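You operate a simulated robot arm through the tools that you are given. There is no shell and no other tool.

You run a simulated robot arm. Do the job below in one go: nothing can be reset, and whatever is moved stays where it is left.

JOB
Put things in order on the work top of the side shelf. At the end: the multipin connector stands on top of the bagged line card; the red square adapter stands where the purple mic flag (marked "TARUCELO") stood; the teal mic flag (marked "QIRWATEL") stands on top of the yellow screen wiping pad; the purple mic flag stands where the teal mic flag stood; whatever was shut is shut again. Leave all else as you found it, and nothing knocked over.

Only the result counts: the job must be done as asked and must still hold three seconds after the hand-in. Knocking over, shifting, dropping, spilling or breaking anything else fails it.

ROBOT AND FRAMES
A 6-joint arm with a two-finger parallel gripper, fixed in place. Base frame: the origin is on the floor under the middle of its stand, x ahead of it, y to its left, z up. Readings come in m, rad, newtons and seconds.
With the tool pointing down near the work surface it reaches from about 0.22 to 0.72 m from the base axis. Its first joint turns from -1.152 to 1.152 rad. Payload 2.45 kg.
The TCP is the grasp point between the finger pads, 0.024 m short of the fingertips. In the tool frame z runs along the fingers and y along their closing line. Largest opening 0.068 m; finger width 0.017, thickness 0.01; the body of the gripper, 0.04 by 0.07 m, starts 0.041 m behind the TCP.
Orientation is that of the tool frame in the base frame, as [roll, pitch, yaw] about the fixed x, y, z axes, in that order (R = Rz(yaw) Ry(pitch) Rx(roll)). With the fingers straight down and closing along the base's y, the tool's x points along the base's -x, its y along +y and its z along -z.

CONTROLS
- The arm moves only by the tool nudge_tool. Its argument "series" is one flat list of numbers, 7 for each row, row after row: the turn, a rotation vector about the base's x, y, z in units of 4 degrees (1.0 is 4 degrees), then the shift along the base's x, y, z in units of 20 mm (1.0 is 20 mm), then the opening in per cent of the stroke, from 0 (shut) to 100 (fully open). In form: [ax, ay, az, tx, ty, tz, fingers, ax, ay, az, tx, ty, tz, fingers, ...]. A call has 1 to 20 rows; each row shifts and turns the commanded pose from where the row before left it. A call with a number of a shift or a turn outside -1 to 1 is refused whole. Rows are played at 5 a second. More than 0.05 m and 0.15 rad between two rows, or a gripper value outside its range, and nothing of the call is played. A pose out of reach is approached as far as the arm can. The call stops where the force on the tool passes 40 N (or 10 N more than at its start, if that is more) or the arm is blocked; 0.2 s more then pass. Each finger travels about 0.108 m/s and halts on what it meets, pressing with about 23 N; the grip force reading is that of the motor and also rises with nothing between the fingers. The clock runs only during rows and for 0.2 s after the last one: add rows that do not move to give the fingers time. It gives the time, the measured TCP pose, the force on the tool (base axes), the opening and the grip force at its end, in the units of the frame above (readings bear some noise), with the torque about the TCP (base axes, N m) and any sound that the robot's microphone picked up.
- Cameras (640 x 400 px; columns grow to the right, rows downward): "scene" is fixed at [0.1604, 0.4153, 1.453]; the picture's right is [-0.79, -0.62, 0.00], its down [-0.42, 0.53, -0.74] and it looks along [0.45, -0.58, -0.68] (base axes); focal length 356 px, centre (320, 200). "wrist" rides on the gripper at [0.084, 0.011, -0.075] in the tool frame; the picture's right is [-0.13, 0.99, 0.00], its down [-0.60, -0.08, -0.79] and it looks along [-0.79, -0.10, 0.61] (tool axes); focal length 251 px, centre (320, 200). There is no depth. A picture from a camera that has moved, and an enlarged one, comes with that camera's place and axes in the base frame and with its lens.
- camera(camera): a new picture of that camera. The clock stands still meanwhile.
- close_up(camera, box): a new picture of the part [left, top, right, bottom] of that camera's present view, enlarged. The clock stands still meanwhile.
- sign_off(): hands the job in; it is judged then, once.

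Nothing tells you positions but the pictures and the camera data. Unless the task says otherwise, let go and move clear before handing in.

The tools are called after "Emit:" as a command line: name --argument value ..., lists and objects as JSON in quotes. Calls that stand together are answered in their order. nudge_tool: Moves the arm, as the interface text tells. Its arguments: {"type":"object","properties":{"series":{"type":"array","items":{"type":"number"}}},"required":["series"]} The other tools are called the same way: camera (camera) takes a picture; close_up (camera, box) takes an enlarged picture of a part of a camera's view; sign_off () hands the job in.

At the start:

```text
time_s: 0.0
eef_pos: [0.4289, 0.0725, 1.0071]
orientation: [-3.141, 0.001, 3.141]
ft_force: [0.3, 1.2, 1.1]
ft_torque: [-0.02, 0.03, 0.01]
gripper_width: 0.068
grasp_force: 0.0
```

scene: 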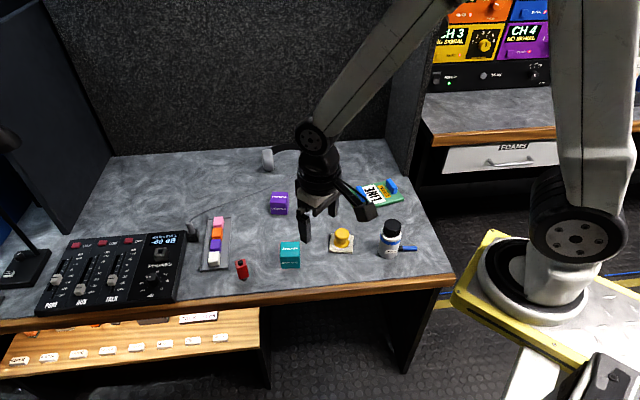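
wrist: 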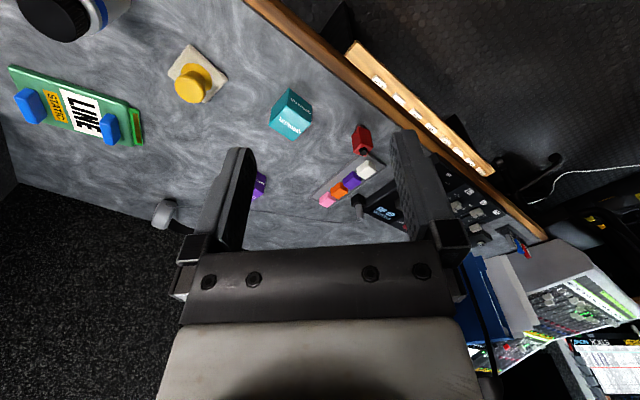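

I see a desk with a purple and a teal cube, a red block, a yellow knob on a pale pad, a green card with blue bits, a bottle and a mixer. I'll look closer before moving anything.

Emit:
close_up --camera "scene" --box '[180, 130, 340, 290]'

Emit:
close_up --camera "scene" --box '[310, 150, 450, 290]'

Emit:
close_up --camera "wrist" --box '[0, 0, 240, 200]'

Emit:
close_up --camera "wrist" --box '[230, 60, 430, 230]'

Emit:
close_up --camera "scene" --box '[0, 200, 320, 400]'

```text
2.50 times, centred on (260, 210) of scene
camera zoom: at [0.1604, 0.4153, 1.453], right [-0.79, -0.62, 0.0], down [-0.42, 0.53, -0.74], along [0.45, -0.58, -0.68], focal length 889 px, centre (470, 175)
```

zoom: 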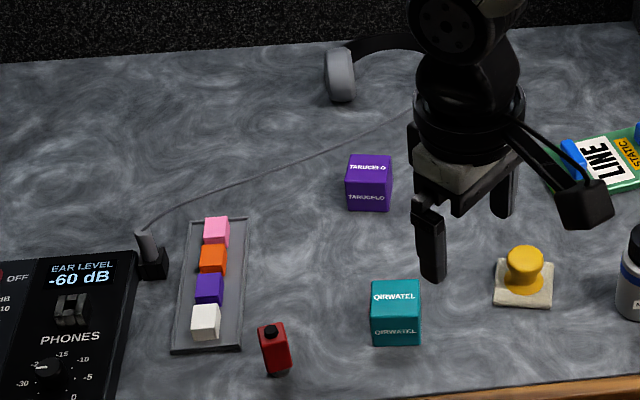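

```text
2.86 times, centred on (380, 220) of scene
camera zoom: at [0.1604, 0.4153, 1.453], right [-0.79, -0.62, 0.0], down [-0.42, 0.53, -0.74], along [0.45, -0.58, -0.68], focal length 1016 px, centre (149, 143)
```

zoom: 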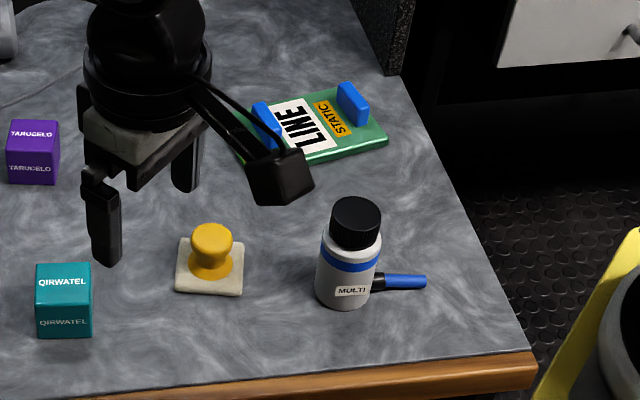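

```text
2.00 times, centred on (120, 100) of wrist
camera zoom: at [0.3454, 0.0833, 1.0834], right [0.13, 0.99, 0.0], down [0.6, -0.08, 0.79], along [0.79, -0.1, -0.61], focal length 503 px, centre (720, 400)
```

zoom: 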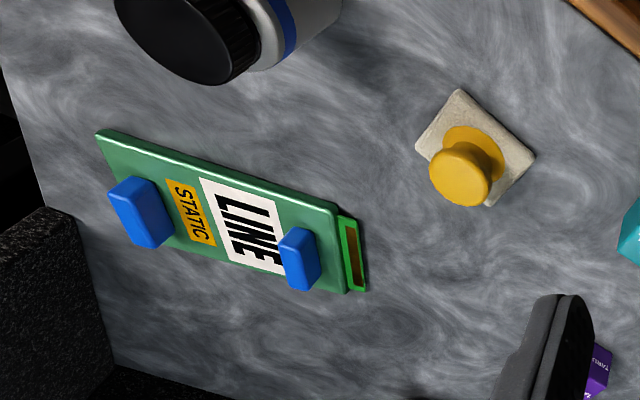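

```text
2.35 times, centred on (330, 145) of wrist
camera zoom: at [0.3454, 0.0833, 1.0834], right [0.13, 0.99, 0.0], down [0.6, -0.08, 0.79], along [0.79, -0.1, -0.61], focal length 592 px, centre (296, 329)
```

zoom: 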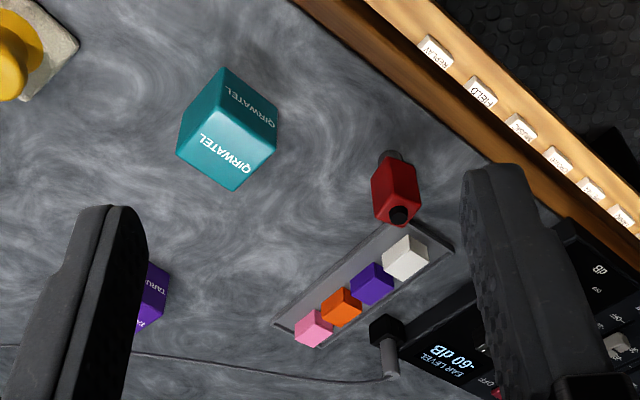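

```text
2.00 times, centred on (160, 300) of scene
camera zoom: at [0.1604, 0.4153, 1.453], right [-0.79, -0.62, 0.0], down [-0.42, 0.53, -0.74], along [0.45, -0.58, -0.68], focal length 712 px, centre (640, 0)
```

zoom: 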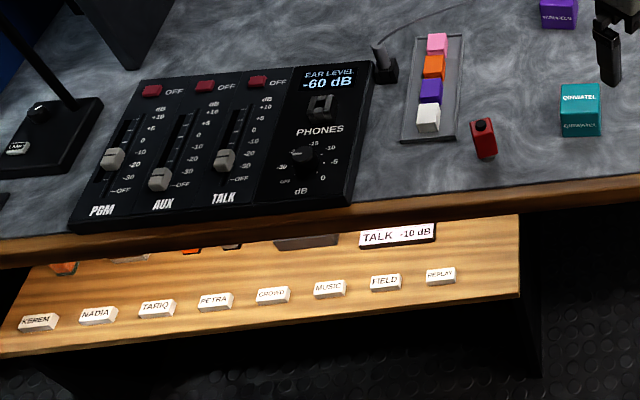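

I need to identify the multipin connector and what "side shelf" covers, so I look at the remaining parts of the scene.

Emit:
close_up --camera "scene" --box '[400, 0, 640, 200]'

Emit:
close_up --camera "scene" --box '[370, 210, 430, 265]'

Emit:
close_up --camera "scene" --box '[0, 290, 280, 400]'

Emit:
close_up --camera "wrist" --box '[400, 160, 640, 400]'

Emit:
close_up --camera "scene" --box '[430, 200, 640, 400]'

Emit:
close_up --camera "scene" --box '[220, 250, 260, 290]'

```text
2.00 times, centred on (520, 100) of scene
camera zoom: at [0.1604, 0.4153, 1.453], right [-0.79, -0.62, 0.0], down [-0.42, 0.53, -0.74], along [0.45, -0.58, -0.68], focal length 712 px, centre (-80, 400)
```

zoom: 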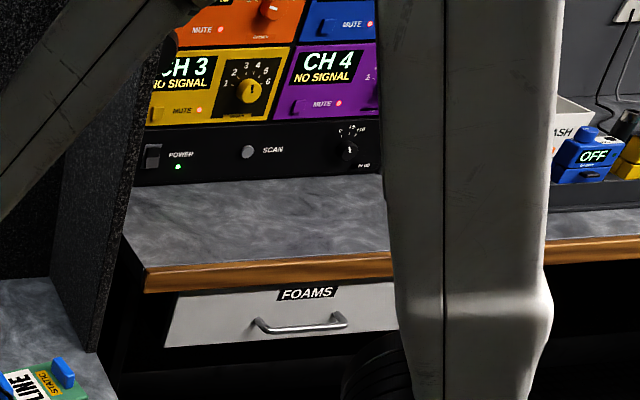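

```text
7.27 times, centred on (400, 238) of scene
camera zoom: at [0.1604, 0.4153, 1.453], right [-0.79, -0.62, 0.0], down [-0.42, 0.53, -0.74], along [0.45, -0.58, -0.68], focal length 2587 px, centre (-262, -73)
```

zoom: 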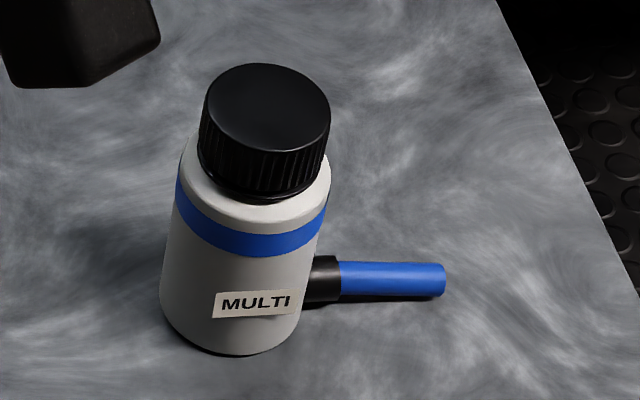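

```text
2.29 times, centred on (140, 345) of scene
camera zoom: at [0.1604, 0.4153, 1.453], right [-0.79, -0.62, 0.0], down [-0.42, 0.53, -0.74], along [0.45, -0.58, -0.68], focal length 813 px, centre (731, -131)
```

zoom: 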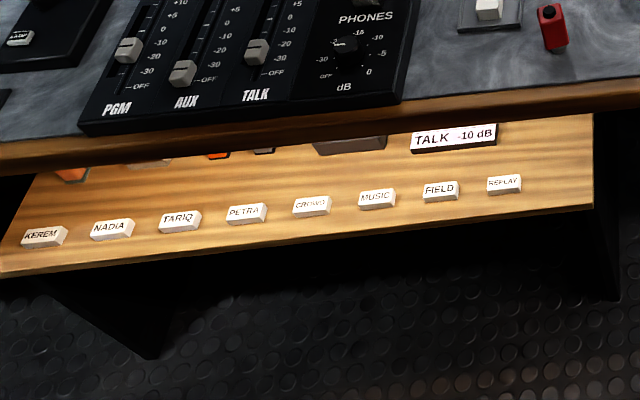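

```text
1.67 times, centred on (520, 280) of wrist
camera zoom: at [0.3454, 0.0833, 1.0834], right [0.13, 0.99, 0.0], down [0.6, -0.08, 0.79], along [0.79, -0.1, -0.61], focal length 419 px, centre (-13, 67)
```

zoom: 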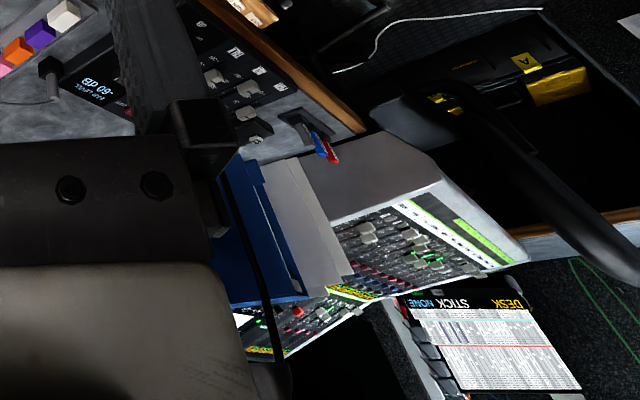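

```text
2.00 times, centred on (535, 300) of scene
camera zoom: at [0.1604, 0.4153, 1.453], right [-0.79, -0.62, 0.0], down [-0.42, 0.53, -0.74], along [0.45, -0.58, -0.68], focal length 712 px, centre (-110, 0)
```

zoom: 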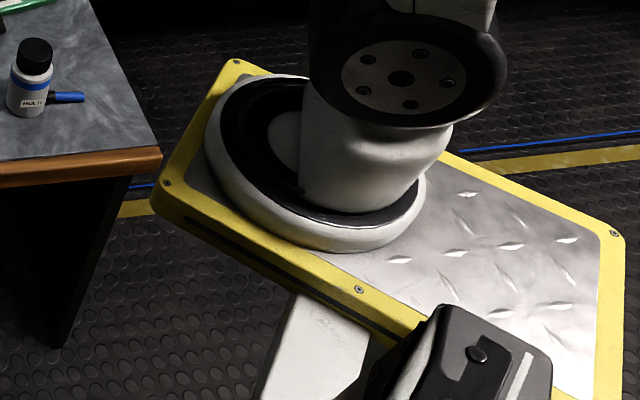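

```text
10.00 times, centred on (240, 270) of scene
camera zoom: at [0.1604, 0.4153, 1.453], right [-0.79, -0.62, 0.0], down [-0.42, 0.53, -0.74], along [0.45, -0.58, -0.68], focal length 3557 px, centre (1120, -500)
```

zoom: 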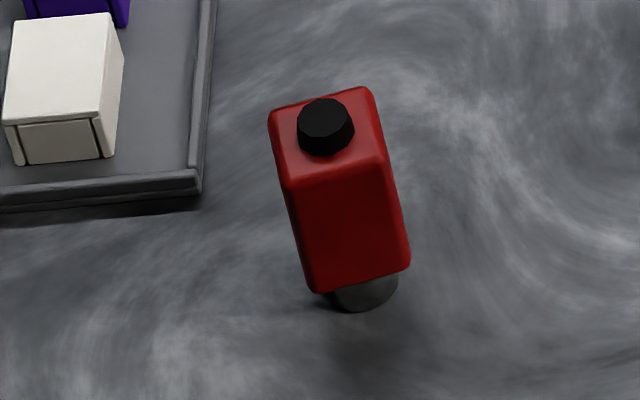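

The table top seems to be at about z ≈ 0.71, with the teal cube near (0.57, 0.01). I'll turn the wrist camera toward the -y side, staying high, to see whether the "MULTI" thing is the connector.

Emit:
nudge_tool --series '[0, 0, -1, -0.1, 0.15, 0.1, 100, 0, 0, -1, -0.1, 0.15, 0.1, 100, 0, 0, -1, -0.1, 0.15, 0.1, 100, 0, 0, -1, -0.1, 0.15, 0.1, 100, 0, 0, -1, -0.1, 0.15, 0.1, 100, 0, 0, -1, -0.1, 0.15, 0.1, 100, 0, 0, -1, -0.1, 0.15, 0.1, 100, 0, 0, -1, -0.1, 0.15, 0.1, 100, 0, 0, -1, -0.1, 0.15, 0.1, 100, 0, 0, -1, -0.1, 0.15, 0.1, 100, 0, 0, -1, -0.1, 0.15, 0.1, 100, 0, 0, -1, -0.1, 0.15, 0.1, 100, 0, 0, -1, -0.1, 0.15, 0.1, 100, 0, 0, -1, -0.1, 0.15, 0.1, 100, 0, 0, -1, -0.1, 0.15, 0.1, 100, 0, 0, -1, -0.1, 0.15, 0.1, 100, 0, 0, -1, -0.1, 0.15, 0.1, 100, 0, 0, -1, -0.1, 0.15, 0.1, 100, 0, 0, -1, -0.1, 0.15, 0.1, 100, 0, 0, -1, -0.1, 0.15, 0.1, 100]'

Emit:
camera --camera "wrist"

Emit:
camera --camera "scene"

```text
time_s: 4.2
eef_pos: [0.3891, 0.1323, 1.0483]
orientation: [3.141, -0.001, 1.743]
ft_force: [0.4, 0.0, 0.4]
ft_torque: [0.0, 0.0, 0.02]
gripper_width: 0.068
grasp_force: 0.0
```

```text
taken
camera wrist: at [0.3856, 0.2172, 1.1234], right [1.0, 0.04, 0.0], down [0.03, -0.61, 0.79], along [0.03, -0.79, -0.61], focal length 251 px, centre (320, 200)
```

wrist: 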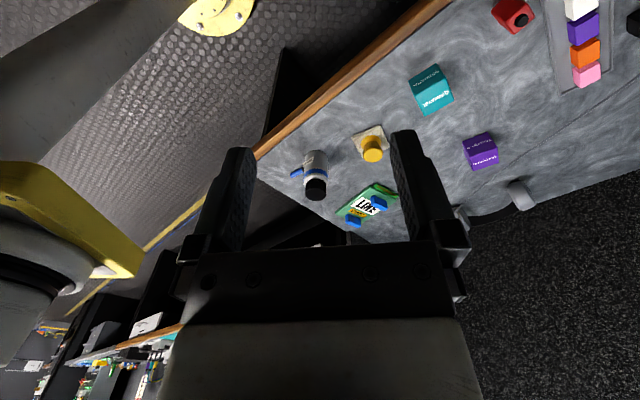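

```text
taken
```

scene: 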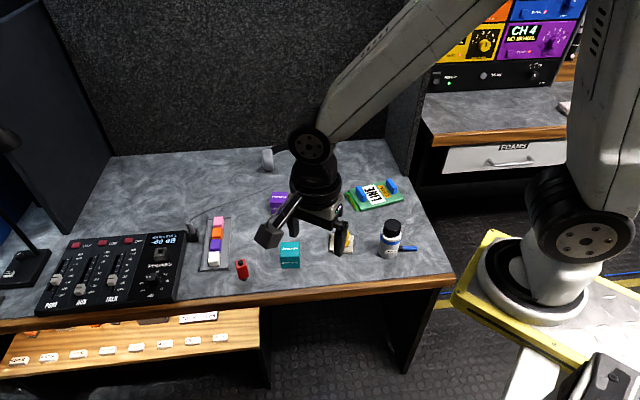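

The wrist now looks toward -y; I'll enlarge the bottle/connector area and the other objects.

Emit:
close_up --camera "wrist" --box '[270, 130, 350, 210]'

Emit:
close_up --camera "wrist" --box '[330, 110, 410, 250]'

Emit:
close_up --camera "wrist" --box '[390, 0, 640, 220]'

Emit:
close_up --camera "scene" --box '[200, 130, 440, 290]'

```text
5.00 times, centred on (310, 170) of wrist
camera zoom: at [0.3856, 0.2172, 1.1234], right [1.0, 0.04, 0.0], down [0.03, -0.61, 0.79], along [0.03, -0.79, -0.61], focal length 1257 px, centre (370, 350)
```

zoom: 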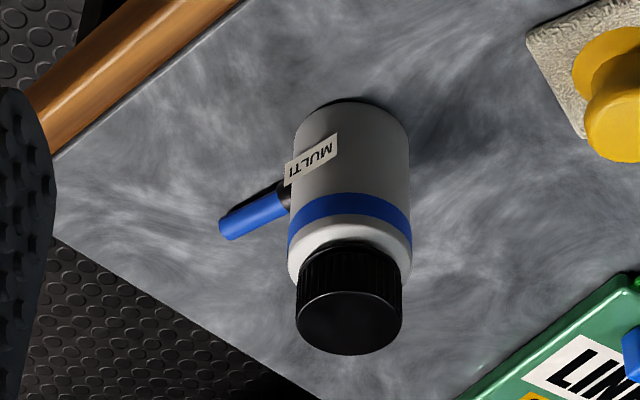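

```text
2.86 times, centred on (370, 180) of wrist
camera zoom: at [0.3856, 0.2172, 1.1234], right [1.0, 0.04, 0.0], down [0.03, -0.61, 0.79], along [0.03, -0.79, -0.61], focal length 718 px, centre (177, 257)
```

zoom: 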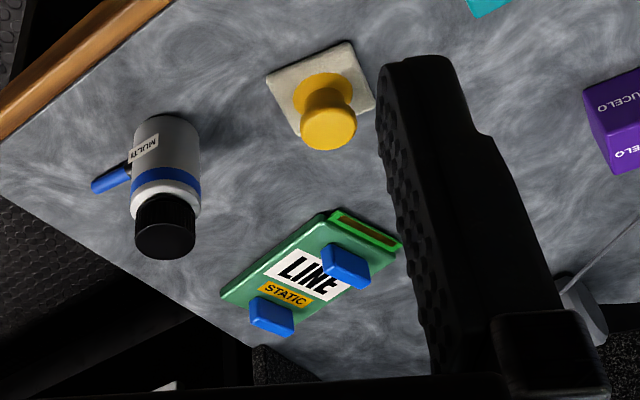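

```text
1.82 times, centred on (515, 110) of wrist
camera zoom: at [0.3856, 0.2172, 1.1234], right [1.0, 0.04, 0.0], down [0.03, -0.61, 0.79], along [0.03, -0.79, -0.61], focal length 457 px, centre (-34, 364)
```

zoom: 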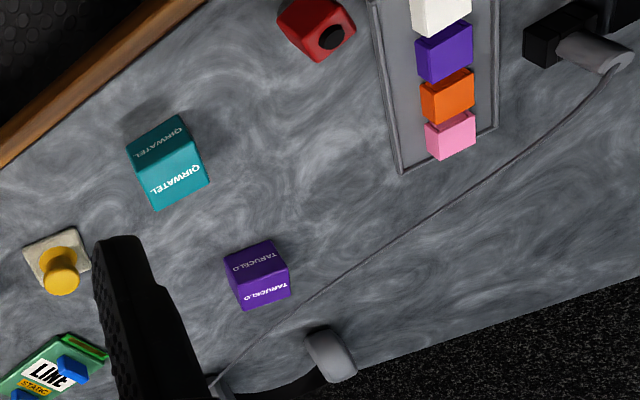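

```text
2.50 times, centred on (320, 210) of scene
camera zoom: at [0.1604, 0.4153, 1.453], right [-0.79, -0.62, 0.0], down [-0.42, 0.53, -0.74], along [0.45, -0.58, -0.68], focal length 889 px, centre (320, 175)
```

zoom: 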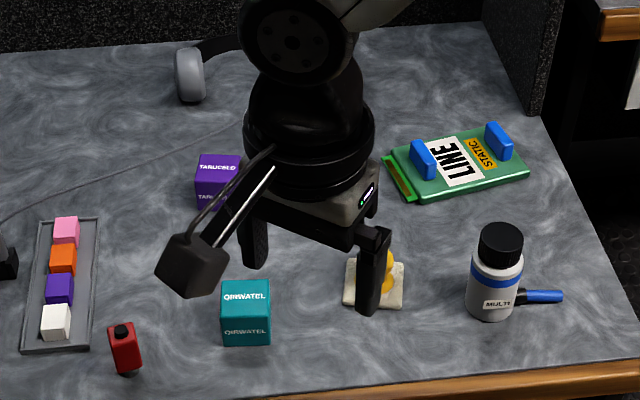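

The MULTI piece looks like a cylinder with a short blue tail at its base, standing near (0.39, -0.18) on a table at about z = 0.69. I'll look at it from the robot side to confirm that the tail belongs to it.

Emit:
nudge_tool --series '[0, 0, 1, -0.05, -0.5, -0.05, 100, 0, 0, 1, -0.05, -0.5, -0.05, 100, 0, 0, 1, -0.05, -0.5, -0.05, 100, 0, 0, 1, -0.05, -0.5, -0.05, 100, 0, 0, 1, -0.05, -0.5, -0.05, 100, 0, 0, 1, -0.05, -0.5, -0.05, 100, 0, 0, 1, -0.05, -0.5, -0.05, 100, 0, 0, 1, -0.05, -0.5, -0.05, 100, 0, 0, 1, -0.05, -0.5, -0.05, 100, 0, 0, 1, -0.05, -0.5, -0.05, 100, 0, 0, 1, -0.05, -0.5, -0.05, 100, 0, 0, 1, -0.05, -0.5, -0.05, 100, 0, 0, 1, -0.05, -0.5, -0.05, 100, 0, 0, 1, -0.05, -0.5, -0.05, 100, 0, 0, 1, -0.05, -0.5, -0.05, 100, 0, 0, 1, -0.05, -0.5, -0.05, 100, 0, 0, 1, -0.05, -0.5, -0.05, 100, 0, 0, 1, -0.05, -0.5, -0.05, 100, 0, 0, 1, -0.05, -0.5, -0.05, 100, 0, 0, 1, -0.05, -0.5, -0.05, 100]'

Emit:
nudge_tool --series '[0, 0, 1, -0.05, -0.5, -0.05, 100, 0, 0, 1, -0.05, -0.5, -0.05, 100, 0, 0, 1, -0.05, -0.5, -0.05, 100, 0, 0, 1, -0.05, -0.5, -0.05, 100, 0, 0, 1, -0.05, -0.5, -0.05, 100, 0, 0, 1, -0.05, -0.5, -0.05, 100, 0, 0, 1, -0.05, -0.5, -0.05, 100, 0, 0, 1, -0.05, -0.5, -0.05, 100, 0, 0, 1, -0.05, -0.5, -0.05, 100, 0, 0, 1, -0.05, -0.5, -0.05, 100]'

Emit:
camera --camera "wrist"

Emit:
camera --camera "scene"

```text
time_s: 8.4
eef_pos: [0.3705, -0.067, 1.0279]
orientation: [3.14, -0.001, -3.14]
ft_force: [0.0, -0.4, 0.3]
ft_torque: [0.0, 0.02, 0.03]
gripper_width: 0.0679
grasp_force: 0.1
```

```text
time_s: 10.6
eef_pos: [0.3595, -0.1689, 1.0173]
orientation: [3.141, 0.001, -2.443]
ft_force: [-0.2, -0.9, -0.5]
ft_torque: [-0.02, -0.01, -0.01]
gripper_width: 0.0679
grasp_force: 0.0
```

```text
taken
camera wrist: at [0.288, -0.2145, 1.0933], right [-0.54, 0.84, 0.0], down [0.51, 0.33, 0.79], along [0.67, 0.43, -0.61], focal length 251 px, centre (320, 200)
```

wrist: 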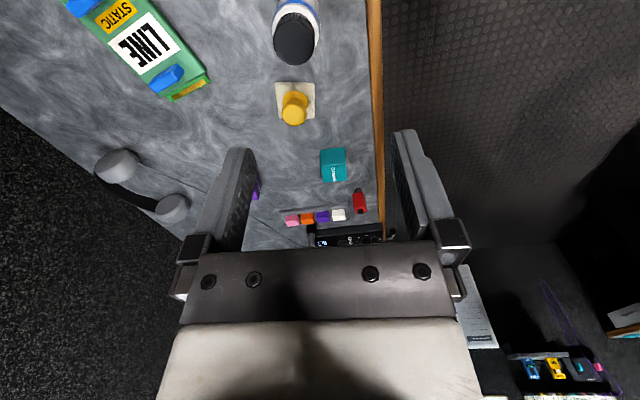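

```text
taken
```

scene: 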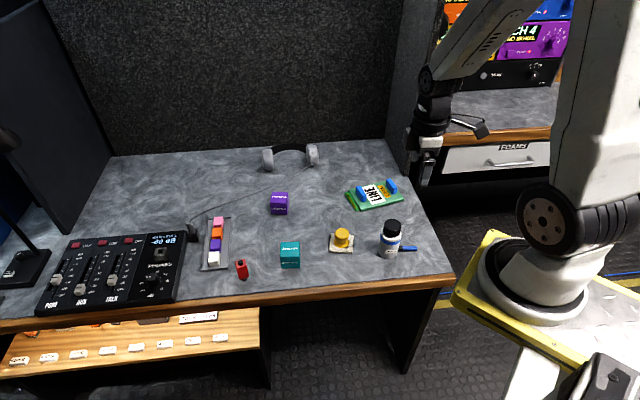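

Clear view now. I'll tilt the wrist camera down to see the connector and its tail from this side, and zoom in the scene view while the arm is out of the way.

Emit:
nudge_tool --series '[-0.54, 0.84, 0, 0, 0, 0, 100, -0.54, 0.84, 0, 0, 0, 0, 100, -0.54, 0.84, 0, 0, 0, 0, 100, -0.54, 0.84, 0, 0, 0, 0, 100, -0.54, 0.84, 0, 0, 0, 0, 100, -0.54, 0.84, 0, 0, 0, 0, 100, -0.54, 0.84, 0, 0, 0, 0, 100, -0.54, 0.84, 0, 0, 0, 0, 100]'

Emit:
camera --camera "wrist"

Emit:
close_up --camera "scene" --box '[300, 160, 440, 270]'

Emit:
close_up --camera "scene" --box '[190, 170, 330, 290]'

```text
time_s: 12.4
eef_pos: [0.3608, -0.1664, 1.0184]
orientation: [3.063, -0.555, -2.422]
ft_force: [-0.6, -0.1, 0.8]
ft_torque: [-0.01, -0.02, 0.03]
gripper_width: 0.068
grasp_force: 0.1
```

```text
taken
camera wrist: at [0.3324, -0.1846, 1.1271], right [-0.54, 0.84, 0.0], down [0.79, 0.51, 0.35], along [0.3, 0.19, -0.94], focal length 251 px, centre (320, 200)
```

wrist: 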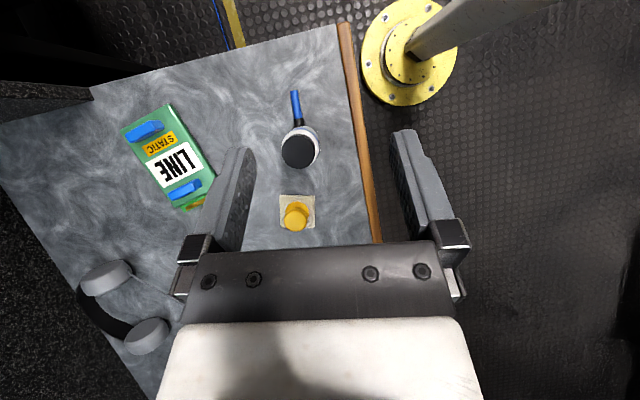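

```text
3.64 times, centred on (370, 215) of scene
camera zoom: at [0.1604, 0.4153, 1.453], right [-0.79, -0.62, 0.0], down [-0.42, 0.53, -0.74], along [0.45, -0.58, -0.68], focal length 1294 px, centre (138, 146)
```

zoom: 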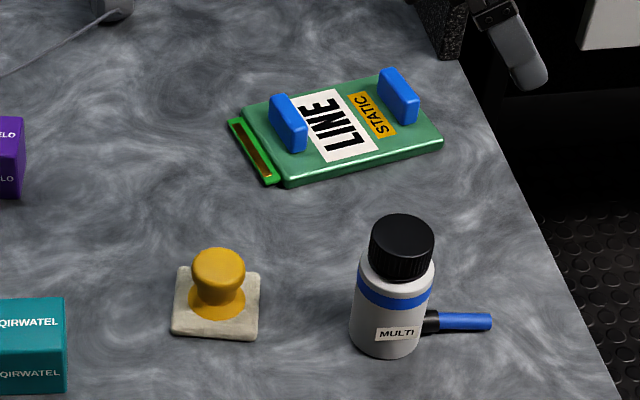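

```text
3.33 times, centred on (260, 230) of scene
camera zoom: at [0.1604, 0.4153, 1.453], right [-0.79, -0.62, 0.0], down [-0.42, 0.53, -0.74], along [0.45, -0.58, -0.68], focal length 1186 px, centre (520, 100)
```

zoom: 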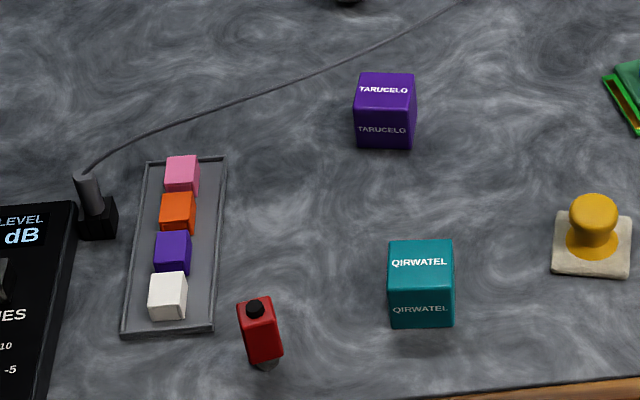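

Emit:
close_up --camera "wrist" --box '[250, 70, 360, 180]'

Emit:
close_up --camera "wrist" --box '[110, 90, 230, 220]'

Emit:
close_up --camera "wrist" --box '[250, 160, 350, 240]'

```text
3.64 times, centred on (305, 125) of wrist
camera zoom: at [0.3324, -0.1846, 1.1271], right [-0.54, 0.84, 0.0], down [0.79, 0.51, 0.35], along [0.3, 0.19, -0.94], focal length 914 px, centre (374, 473)
```

zoom: 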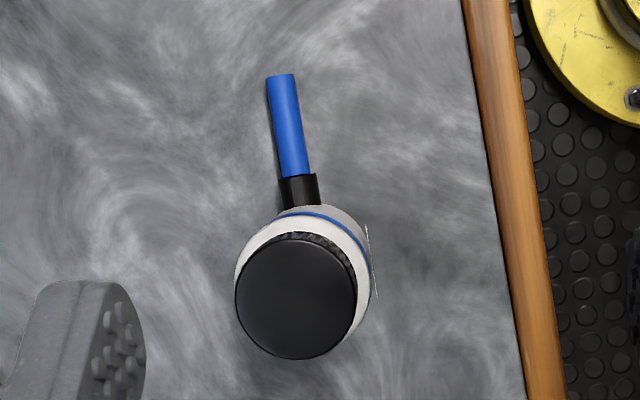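

```text
3.08 times, centred on (170, 155) of wrist
camera zoom: at [0.3324, -0.1846, 1.1271], right [-0.54, 0.84, 0.0], down [0.79, 0.51, 0.35], along [0.3, 0.19, -0.94], focal length 774 px, centre (782, 338)
```

zoom: 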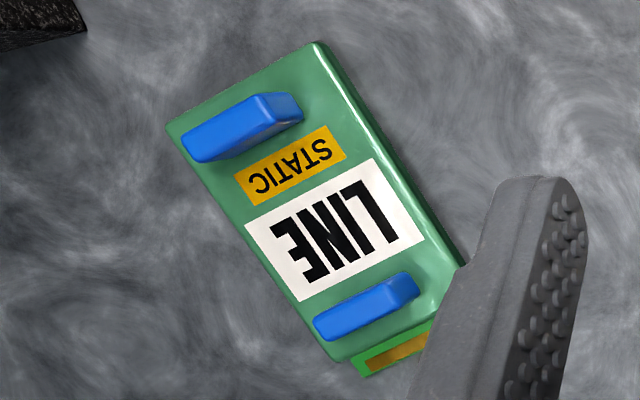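

```text
5.00 times, centred on (300, 200) of wrist
camera zoom: at [0.3324, -0.1846, 1.1271], right [-0.54, 0.84, 0.0], down [0.79, 0.51, 0.35], along [0.3, 0.19, -0.94], focal length 1257 px, centre (420, 200)
```

zoom: 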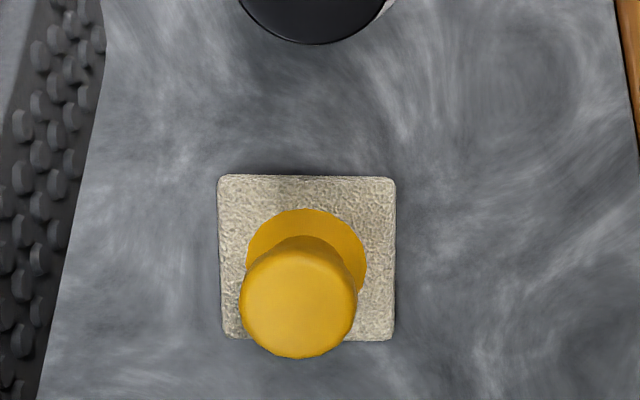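

The tail's collar joins the MULTI body, so I take that piece as the multipin connector. Estimated positions:

| Object | x, y (m) | z (m) |
|---|---|---|
| Table top | – | ≈ 0.70 |
| Teal | 0.578, 0.005 | – |
| Pad knob | 0.505, -0.123 | top ≈ 0.75 |
| Purple | 0.73, -0.12 | – |
| Red | 0.634, 0.119 | – |
| Card centre | 0.537, -0.353 | – |

Next I untilt and go above the teal flag.

Emit:
nudge_tool --series '[0.54, -0.84, 0, 0.5, 0.4, 0, 100, 0.54, -0.84, 0, 0.5, 0.4, 0, 100, 0.54, -0.84, 0, 0.5, 0.4, 0, 100, 0.54, -0.84, 0, 0.5, 0.4, 0, 100, 0.54, -0.84, 0, 0.5, 0.4, 0, 100, 0.54, -0.84, 0, 0.5, 0.4, 0, 100, 0.54, -0.84, 0, 0.5, 0.4, 0, 100, 0.54, -0.84, 0, 0.5, 0.4, 0, 100, 0, 0, -1, 0.3, 0.24, 0, 100, 0, 0, -1, 0.3, 0.24, 0, 100, 0, 0, -1, 0.3, 0.24, 0, 100, 0, 0, -1, 0.3, 0.24, 0, 100, 0, 0, -1, 0.3, 0.24, 0, 100, 0, 0, -1, 0.3, 0.24, 0, 100, 0, 0, -1, 0.3, 0.24, 0, 100, 0, 0, -1, 0.3, 0.24, 0, 100, 0, 0, -1, 0.3, 0.24, 0, 100, 0, 0, -1, 0.3, 0.24, 0, 100, 0, 0, -1, 0.3, 0.24, 0, 100, 0, 0, -1, 0.3, 0.24, 0, 100]'

Emit:
nudge_tool --series '[0, 0, -1, 0.3, 0.24, -0.5, 100, 0, 0, -1, 0.3, 0.24, -0.5, 100, 0, 0, -1, 0.3, 0.24, -0.5, 100, 0, 0, -1, 0.3, 0.24, -0.5, 100, 0, 0, -1, 0.3, 0.24, -0.5, 100, 0, 0, -1, 0.3, 0.24, -0.5, 100, 0, 0, -1, 0.3, 0.24, -0.5, 100, 0, 0, -1, 0.3, 0.24, -0.5, 100, 0, 0, -1, 0.3, 0.24, -0.5, 100, 0, 0, -1, 0.3, 0.24, -0.5, 100, 0, 0, -0.4, 0, 0, -0.5, 100]'

Emit:
camera --camera "wrist"

Emit:
camera --camera "scene"

```text
time_s: 16.6
eef_pos: [0.5113, -0.0447, 1.0173]
orientation: [3.14, 0.001, 3.0]
ft_force: [-0.7, -0.7, 0.9]
ft_torque: [0.0, -0.02, -0.01]
gripper_width: 0.0678
grasp_force: 0.0
```

```text
time_s: 19.0
eef_pos: [0.5707, 0.0025, 0.9069]
orientation: [3.14, 0.0, 2.276]
ft_force: [-0.7, -0.9, -0.5]
ft_torque: [0.01, 0.02, -0.01]
gripper_width: 0.0681
grasp_force: 0.1
```

```text
taken
camera wrist: at [0.525, 0.0731, 0.9828], right [0.84, 0.54, 0.0], down [0.33, -0.51, 0.79], along [0.43, -0.67, -0.61], focal length 251 px, centre (320, 200)
```

wrist: 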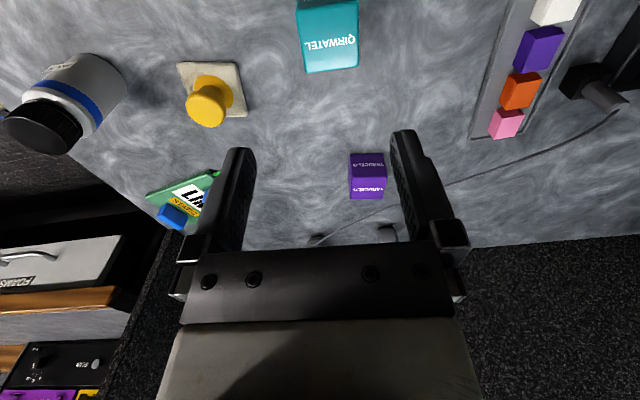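

```text
taken
```

scene: 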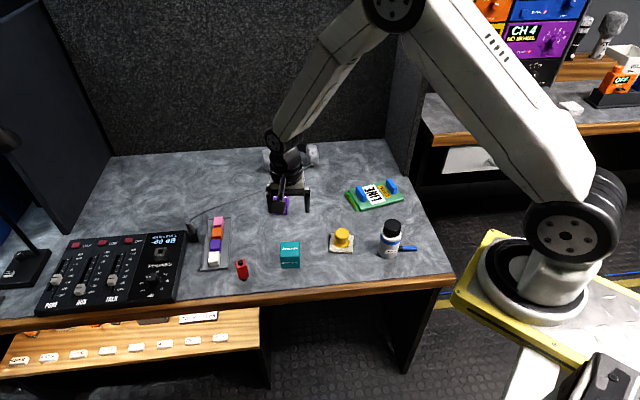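

I'm above the teal flag; I zoom into the wrist view for its exact corners and orientation.

Emit:
close_up --camera "wrist" --box '[270, 0, 390, 80]'

Emit:
close_up --camera "wrist" --box '[320, 130, 410, 220]'

Emit:
close_up --camera "wrist" --box '[160, 40, 260, 140]'

```text
5.00 times, centred on (330, 40) of wrist
camera zoom: at [0.525, 0.0731, 0.9828], right [0.84, 0.54, 0.0], down [0.33, -0.51, 0.79], along [0.43, -0.67, -0.61], focal length 1257 px, centre (270, 1000)
```

zoom: 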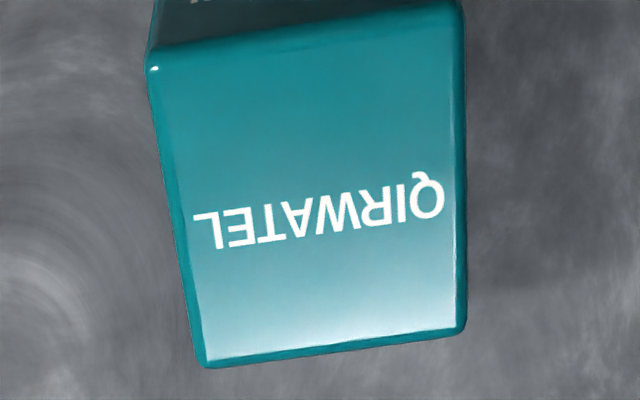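

```text
4.44 times, centred on (365, 175) of wrist
camera zoom: at [0.525, 0.0731, 0.9828], right [0.84, 0.54, 0.0], down [0.33, -0.51, 0.79], along [0.43, -0.67, -0.61], focal length 1118 px, centre (120, 311)
```

zoom: 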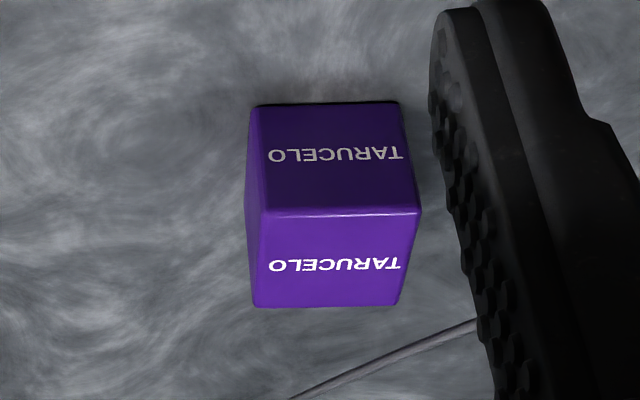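

```text
4.00 times, centred on (210, 90) of wrist
camera zoom: at [0.525, 0.0731, 0.9828], right [0.84, 0.54, 0.0], down [0.33, -0.51, 0.79], along [0.43, -0.67, -0.61], focal length 1006 px, centre (760, 640)
```

zoom: 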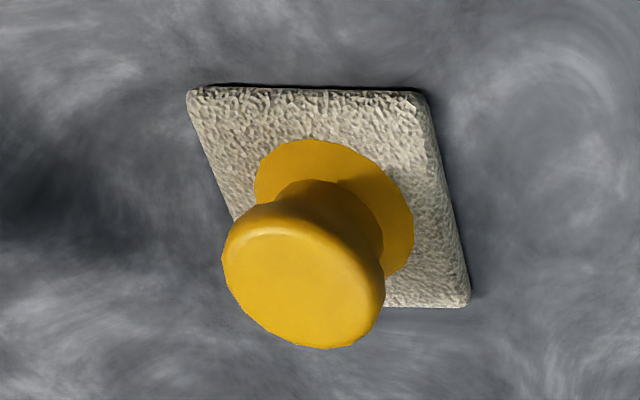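

Teal centre is (0.579, 0.005), with edges at about 41° and its top near z ≈ 0.748. I'll centre on it and descend with the fingers open to TCP z ≈ 0.735.

Emit:
nudge_tool --series '[0, 0, 0.15, 0.415, 0.125, 0, 100, 0, 0, 0, 0, 0, -0.9, 100, 0, 0, 0, 0, 0, -0.9, 100, 0, 0, 0, 0, 0, -0.9, 100, 0, 0, 0, 0, 0, -0.9, 100, 0, 0, 0, 0, 0, -0.9, 100, 0, 0, 0, 0, 0, -0.9, 100, 0, 0, 0, 0, 0, -0.9, 100, 0, 0, 0, 0, 0, -0.9, 100, 0, 0, 0, 0, 0, -0.5, 100, 0, 0, 0, 0, 0, 0, 100]'

Emit:
camera --camera "wrist"

Emit:
close_up --camera "scene" --box '[240, 180, 360, 290]'

```text
time_s: 21.4
eef_pos: [0.5802, 0.0058, 0.7538]
orientation: [-3.14, 0.001, 2.287]
ft_force: [0.5, -1.2, -0.5]
ft_torque: [-0.01, 0.03, 0.0]
gripper_width: 0.0678
grasp_force: 0.0
```

```text
taken
camera wrist: at [0.533, 0.0755, 0.8295], right [0.83, 0.55, 0.0], down [0.34, -0.51, 0.79], along [0.44, -0.66, -0.61], focal length 251 px, centre (320, 200)
```

wrist: 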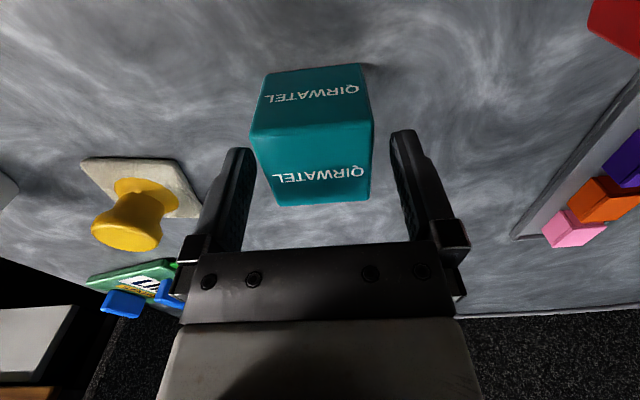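

```text
3.64 times, centred on (300, 235) of scene
camera zoom: at [0.1604, 0.4153, 1.453], right [-0.79, -0.62, 0.0], down [-0.42, 0.53, -0.74], along [0.45, -0.58, -0.68], focal length 1294 px, centre (393, 73)
```

zoom: 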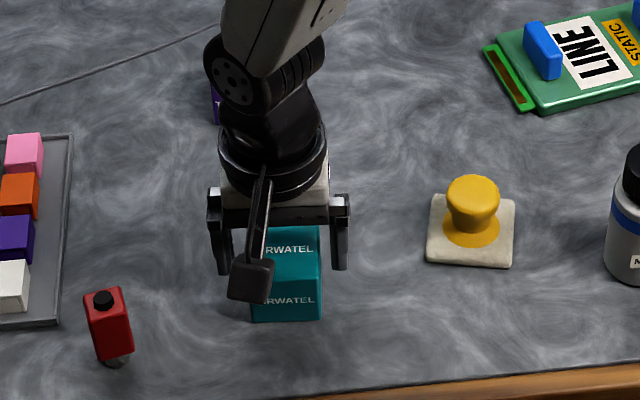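

The cube is centred between the open fingers. I descend the last 19 mm and close.

Emit:
nudge_tool --series '[0, 0, 0, 0, 0, -0.5, 100, 0, 0, 0, 0, 0, -0.45, 100, 0, 0, 0, 0, 0, 0, 100, 0, 0, 0, 0, 0, 0, 0, 0, 0, 0, 0, 0, 0, 0, 0, 0, 0, 0, 0, 0, 0]'

Emit:
camera --camera "wrist"

```text
time_s: 22.8
eef_pos: [0.5794, 0.0057, 0.7343]
orientation: [-3.141, 0.0, 2.288]
ft_force: [0.2, 0.4, -0.5]
ft_torque: [0.01, -0.01, 0.04]
gripper_width: 0.0497
grasp_force: 22.7
```

```text
taken
camera wrist: at [0.5327, 0.0753, 0.8107], right [0.83, 0.55, 0.0], down [0.34, -0.51, 0.79], along [0.44, -0.66, -0.61], focal length 251 px, centre (320, 200)
```

wrist: 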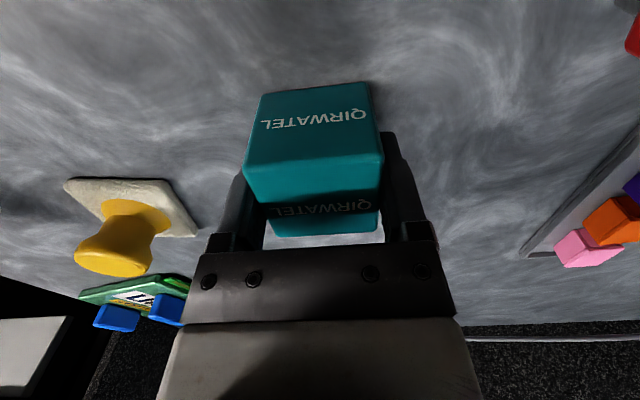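

Teal is gripped (width 0.0497). I lift straight up and check the grip, then re-measure the pad knob.

Emit:
nudge_tool --series '[0, 0, 0, 0, 0, 0.3, 0, 0, 0, 0, 0, 0, 0.7, 0, 0, 0, 0, 0, 0, 1, 0, 0, 0, 0, 0, 0, 1, 0, 0, 0, 0, 0, 0, 1, 0, 0, 0, 0, 0, 0, 1, 0, 0, 0, 0, 0, 0, 1, 0, 0, 0, 0, 0, 0, 0, 0]'

Emit:
camera --camera "wrist"

Emit:
close_up --camera "wrist" --box '[70, 70, 230, 200]'

Emit:
close_up --camera "scene" --box '[240, 160, 380, 280]'

```text
time_s: 24.6
eef_pos: [0.5798, 0.0041, 0.8549]
orientation: [3.141, -0.001, 2.287]
ft_force: [0.2, -0.2, -0.8]
ft_torque: [-0.05, -0.02, 0.0]
gripper_width: 0.0497
grasp_force: 23.3
```

```text
taken
camera wrist: at [0.5327, 0.075, 0.9309], right [0.83, 0.55, 0.0], down [0.34, -0.51, 0.79], along [0.44, -0.66, -0.61], focal length 251 px, centre (320, 200)
```

wrist: 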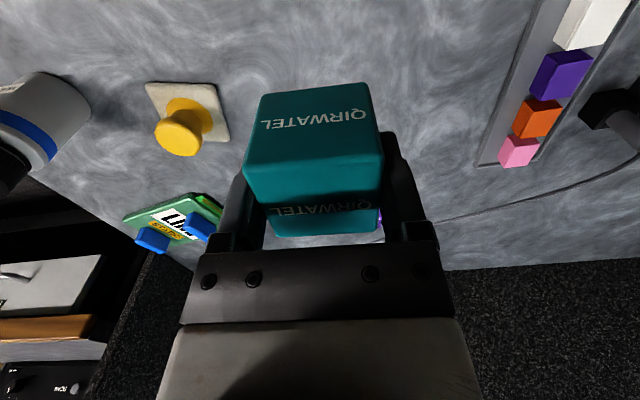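

```text
3.08 times, centred on (150, 135) of wrist
camera zoom: at [0.5327, 0.075, 0.9309], right [0.83, 0.55, 0.0], down [0.34, -0.51, 0.79], along [0.44, -0.66, -0.61], focal length 774 px, centre (843, 400)
```

zoom: 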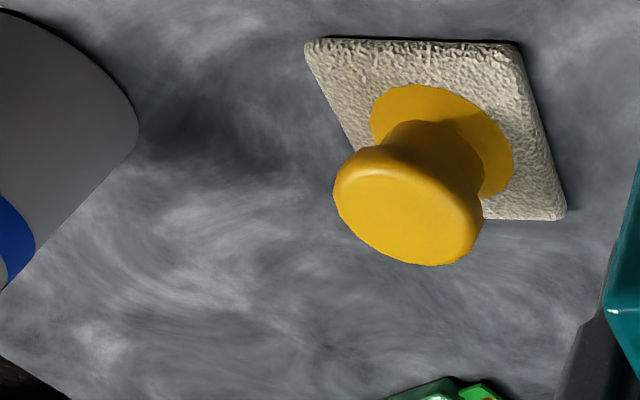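

```text
3.33 times, centred on (310, 220) of scene
camera zoom: at [0.1604, 0.4153, 1.453], right [-0.79, -0.62, 0.0], down [-0.42, 0.53, -0.74], along [0.45, -0.58, -0.68], focal length 1186 px, centre (353, 133)
```

zoom: 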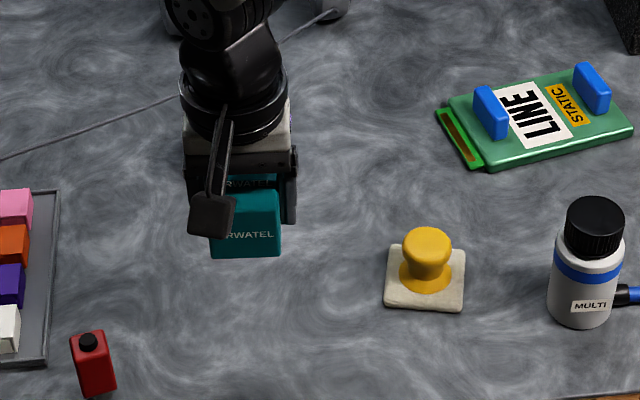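

Grip is good. I move over the pad knob at about (0.5065, -0.123) and come down to a few mm above it, then check.

Emit:
nudge_tool --series '[0, 0, 0, -0.465, -0.793, 0, 0, 0, 0, 0, -0.465, -0.793, 0, 0, 0, 0, 0, -0.465, -0.793, 0, 0, 0, 0, 0, -0.465, -0.793, 0, 0, 0, 0, 0, -0.465, -0.793, 0, 0, 0, 0, 0, -0.465, -0.793, 0, 0, 0, 0, 0, -0.465, -0.793, 0, 0, 0, 0, 0, -0.46, -0.794, 0, 0, 0, 0, 0, 0, 0, 0, 0, 0, 0, 0, 0, 0, -0.8, 0, 0, 0, 0, 0, 0, -0.8, 0, 0, 0, 0, 0, 0, -0.8, 0, 0, 0, 0, 0, 0, 0, 0]'

Emit:
close_up --camera "scene" --box '[280, 180, 400, 280]'

Emit:
camera --camera "wrist"

```text
time_s: 27.4
eef_pos: [0.5059, -0.1228, 0.8066]
orientation: [-3.141, 0.0, 2.285]
ft_force: [0.7, 0.2, 0.2]
ft_torque: [-0.01, 0.0, -0.01]
gripper_width: 0.0499
grasp_force: 22.6
```

```text
4.00 times, centred on (340, 230) of scene
camera zoom: at [0.1604, 0.4153, 1.453], right [-0.79, -0.62, 0.0], down [-0.42, 0.53, -0.74], along [0.45, -0.58, -0.68], focal length 1423 px, centre (240, 80)
```

zoom: 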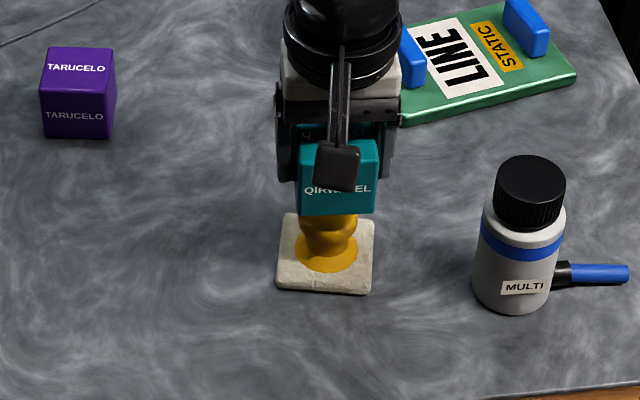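

```text
taken
camera wrist: at [0.4587, -0.0526, 0.8824], right [0.83, 0.55, 0.0], down [0.34, -0.51, 0.79], along [0.44, -0.66, -0.61], focal length 251 px, centre (320, 200)
```

wrist: 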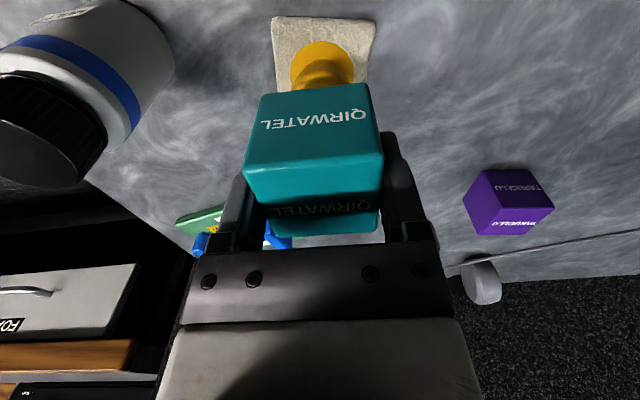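

I check alignment closely from both cameras before the final lowering.

Emit:
close_up --camera "wrist" --box '[240, 0, 400, 110]'

Emit:
close_up --camera "scene" --box '[315, 205, 375, 260]'

```text
3.64 times, centred on (320, 55) of wrist
camera zoom: at [0.4587, -0.0526, 0.8824], right [0.83, 0.55, 0.0], down [0.34, -0.51, 0.79], along [0.44, -0.66, -0.61], focal length 914 px, centre (320, 727)
```

zoom: 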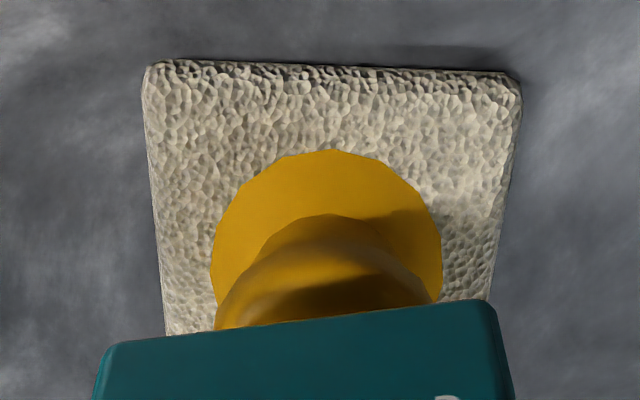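

```text
7.27 times, centred on (345, 232) of scene
camera zoom: at [0.1604, 0.4153, 1.453], right [-0.79, -0.62, 0.0], down [-0.42, 0.53, -0.74], along [0.45, -0.58, -0.68], focal length 2587 px, centre (138, -36)
```

zoom: 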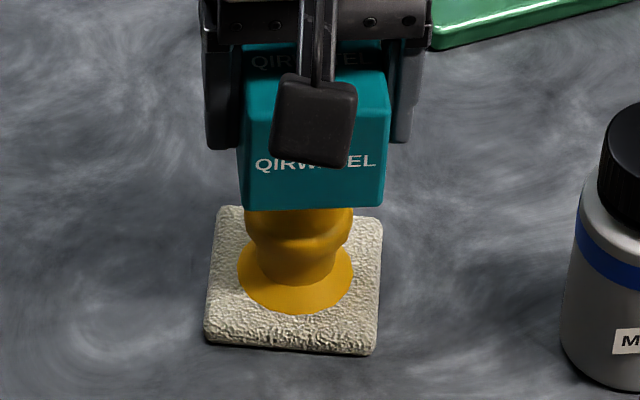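

Alignment is within about 2 mm. I lower 14 mm, then continue in small steps until I feel contact.

Emit:
nudge_tool --series '[0, 0, 0, 0, 0.05, -0.2, 0, 0, 0, 0, 0, 0, -0.2, 0, 0, 0, 0, 0, 0, -0.15, 0, 0, 0, 0, 0, 0, -0.15, 0, 0, 0, 0, 0, 0, 0, 0]'

Emit:
close_up --camera "scene" --box '[315, 205, 375, 260]'

```text
time_s: 28.6
eef_pos: [0.5068, -0.1216, 0.7939]
orientation: [3.141, 0.001, 2.285]
ft_force: [-0.5, -0.4, -0.4]
ft_torque: [0.0, 0.01, -0.04]
gripper_width: 0.0494
grasp_force: 22.8
```

```text
7.27 times, centred on (345, 232) of scene
camera zoom: at [0.1604, 0.4153, 1.453], right [-0.79, -0.62, 0.0], down [-0.42, 0.53, -0.74], along [0.45, -0.58, -0.68], focal length 2587 px, centre (138, -36)
```

zoom: 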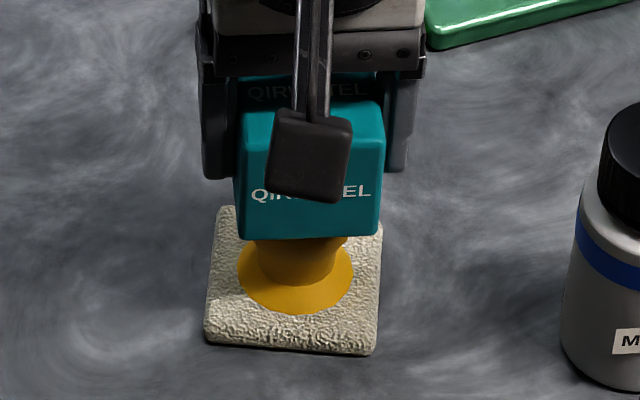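

Emit:
nudge_tool --series '[0, 0, 0, 0, 0, -0.1, 0, 0, 0, 0, 0, 0, -0.1, 0, 0, 0, 0, 0, 0, -0.05, 0, 0, 0, 0, 0, 0, 0, 0]'

```text
time_s: 29.6
eef_pos: [0.5053, -0.1213, 0.7882]
orientation: [3.141, 0.002, 2.288]
ft_force: [-0.9, 0.5, 0.3]
ft_torque: [-0.03, 0.0, -0.03]
gripper_width: 0.0494
grasp_force: 23.0
```

No contact yet at z ≈ 0.788; I keep lowering 1 mm at a time.

Emit:
nudge_tool --series '[0, 0, 0, 0, 0, -0.05, 0, 0, 0, 0, 0, 0, -0.05, 0, 0, 0, 0, 0, 0, 0, 0]'

Emit:
nudge_tool --series '[0, 0, 0, 0, 0, -0.05, 0, 0, 0, 0, 0, 0, -0.05, 0, 0, 0, 0, 0, 0, 0, 0]'

```text
time_s: 30.4
eef_pos: [0.5061, -0.1215, 0.7865]
orientation: [-3.142, 0.0, 2.286]
ft_force: [0.7, 0.4, -0.4]
ft_torque: [-0.02, 0.0, 0.04]
gripper_width: 0.0494
grasp_force: 23.4
```

```text
time_s: 31.2
eef_pos: [0.5053, -0.1222, 0.7849]
orientation: [-3.141, -0.001, 2.286]
ft_force: [0.0, 0.2, 0.2]
ft_torque: [0.01, -0.01, 0.02]
gripper_width: 0.0496
grasp_force: 22.8
```

Emit:
nudge_tool --series '[0, 0, 0, 0, 0, -0.05, 0, 0, 0, 0, 0, 0, -0.05, 0, 0, 0, 0, 0, 0, 0, 0]'

Emit:
close_up --camera "scene" --box '[315, 205, 375, 260]'

Emit:
close_up --camera "wrist" --box '[240, 0, 400, 110]'

```text
time_s: 32.0
eef_pos: [0.506, -0.1213, 0.7826]
orientation: [3.141, 0.002, 2.286]
ft_force: [-3.6, 1.4, 17.5]
ft_torque: [0.04, 0.08, 0.0]
gripper_width: 0.0495
grasp_force: 23.1
```

```text
7.27 times, centred on (345, 232) of scene
camera zoom: at [0.16, 0.4153, 1.453], right [-0.79, -0.62, 0.0], down [-0.42, 0.53, -0.74], along [0.45, -0.58, -0.68], focal length 2587 px, centre (138, -36)
```

zoom: 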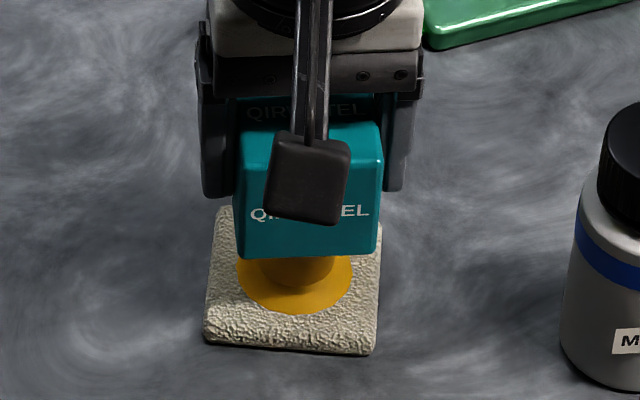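

```text
3.64 times, centred on (320, 55) of wrist
camera zoom: at [0.4586, -0.0512, 0.8581], right [0.83, 0.55, 0.0], down [0.34, -0.51, 0.79], along [0.44, -0.66, -0.61], focal length 914 px, centre (320, 727)
```

zoom: 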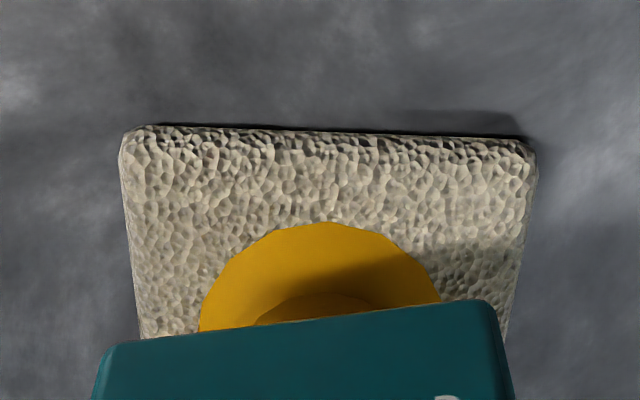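

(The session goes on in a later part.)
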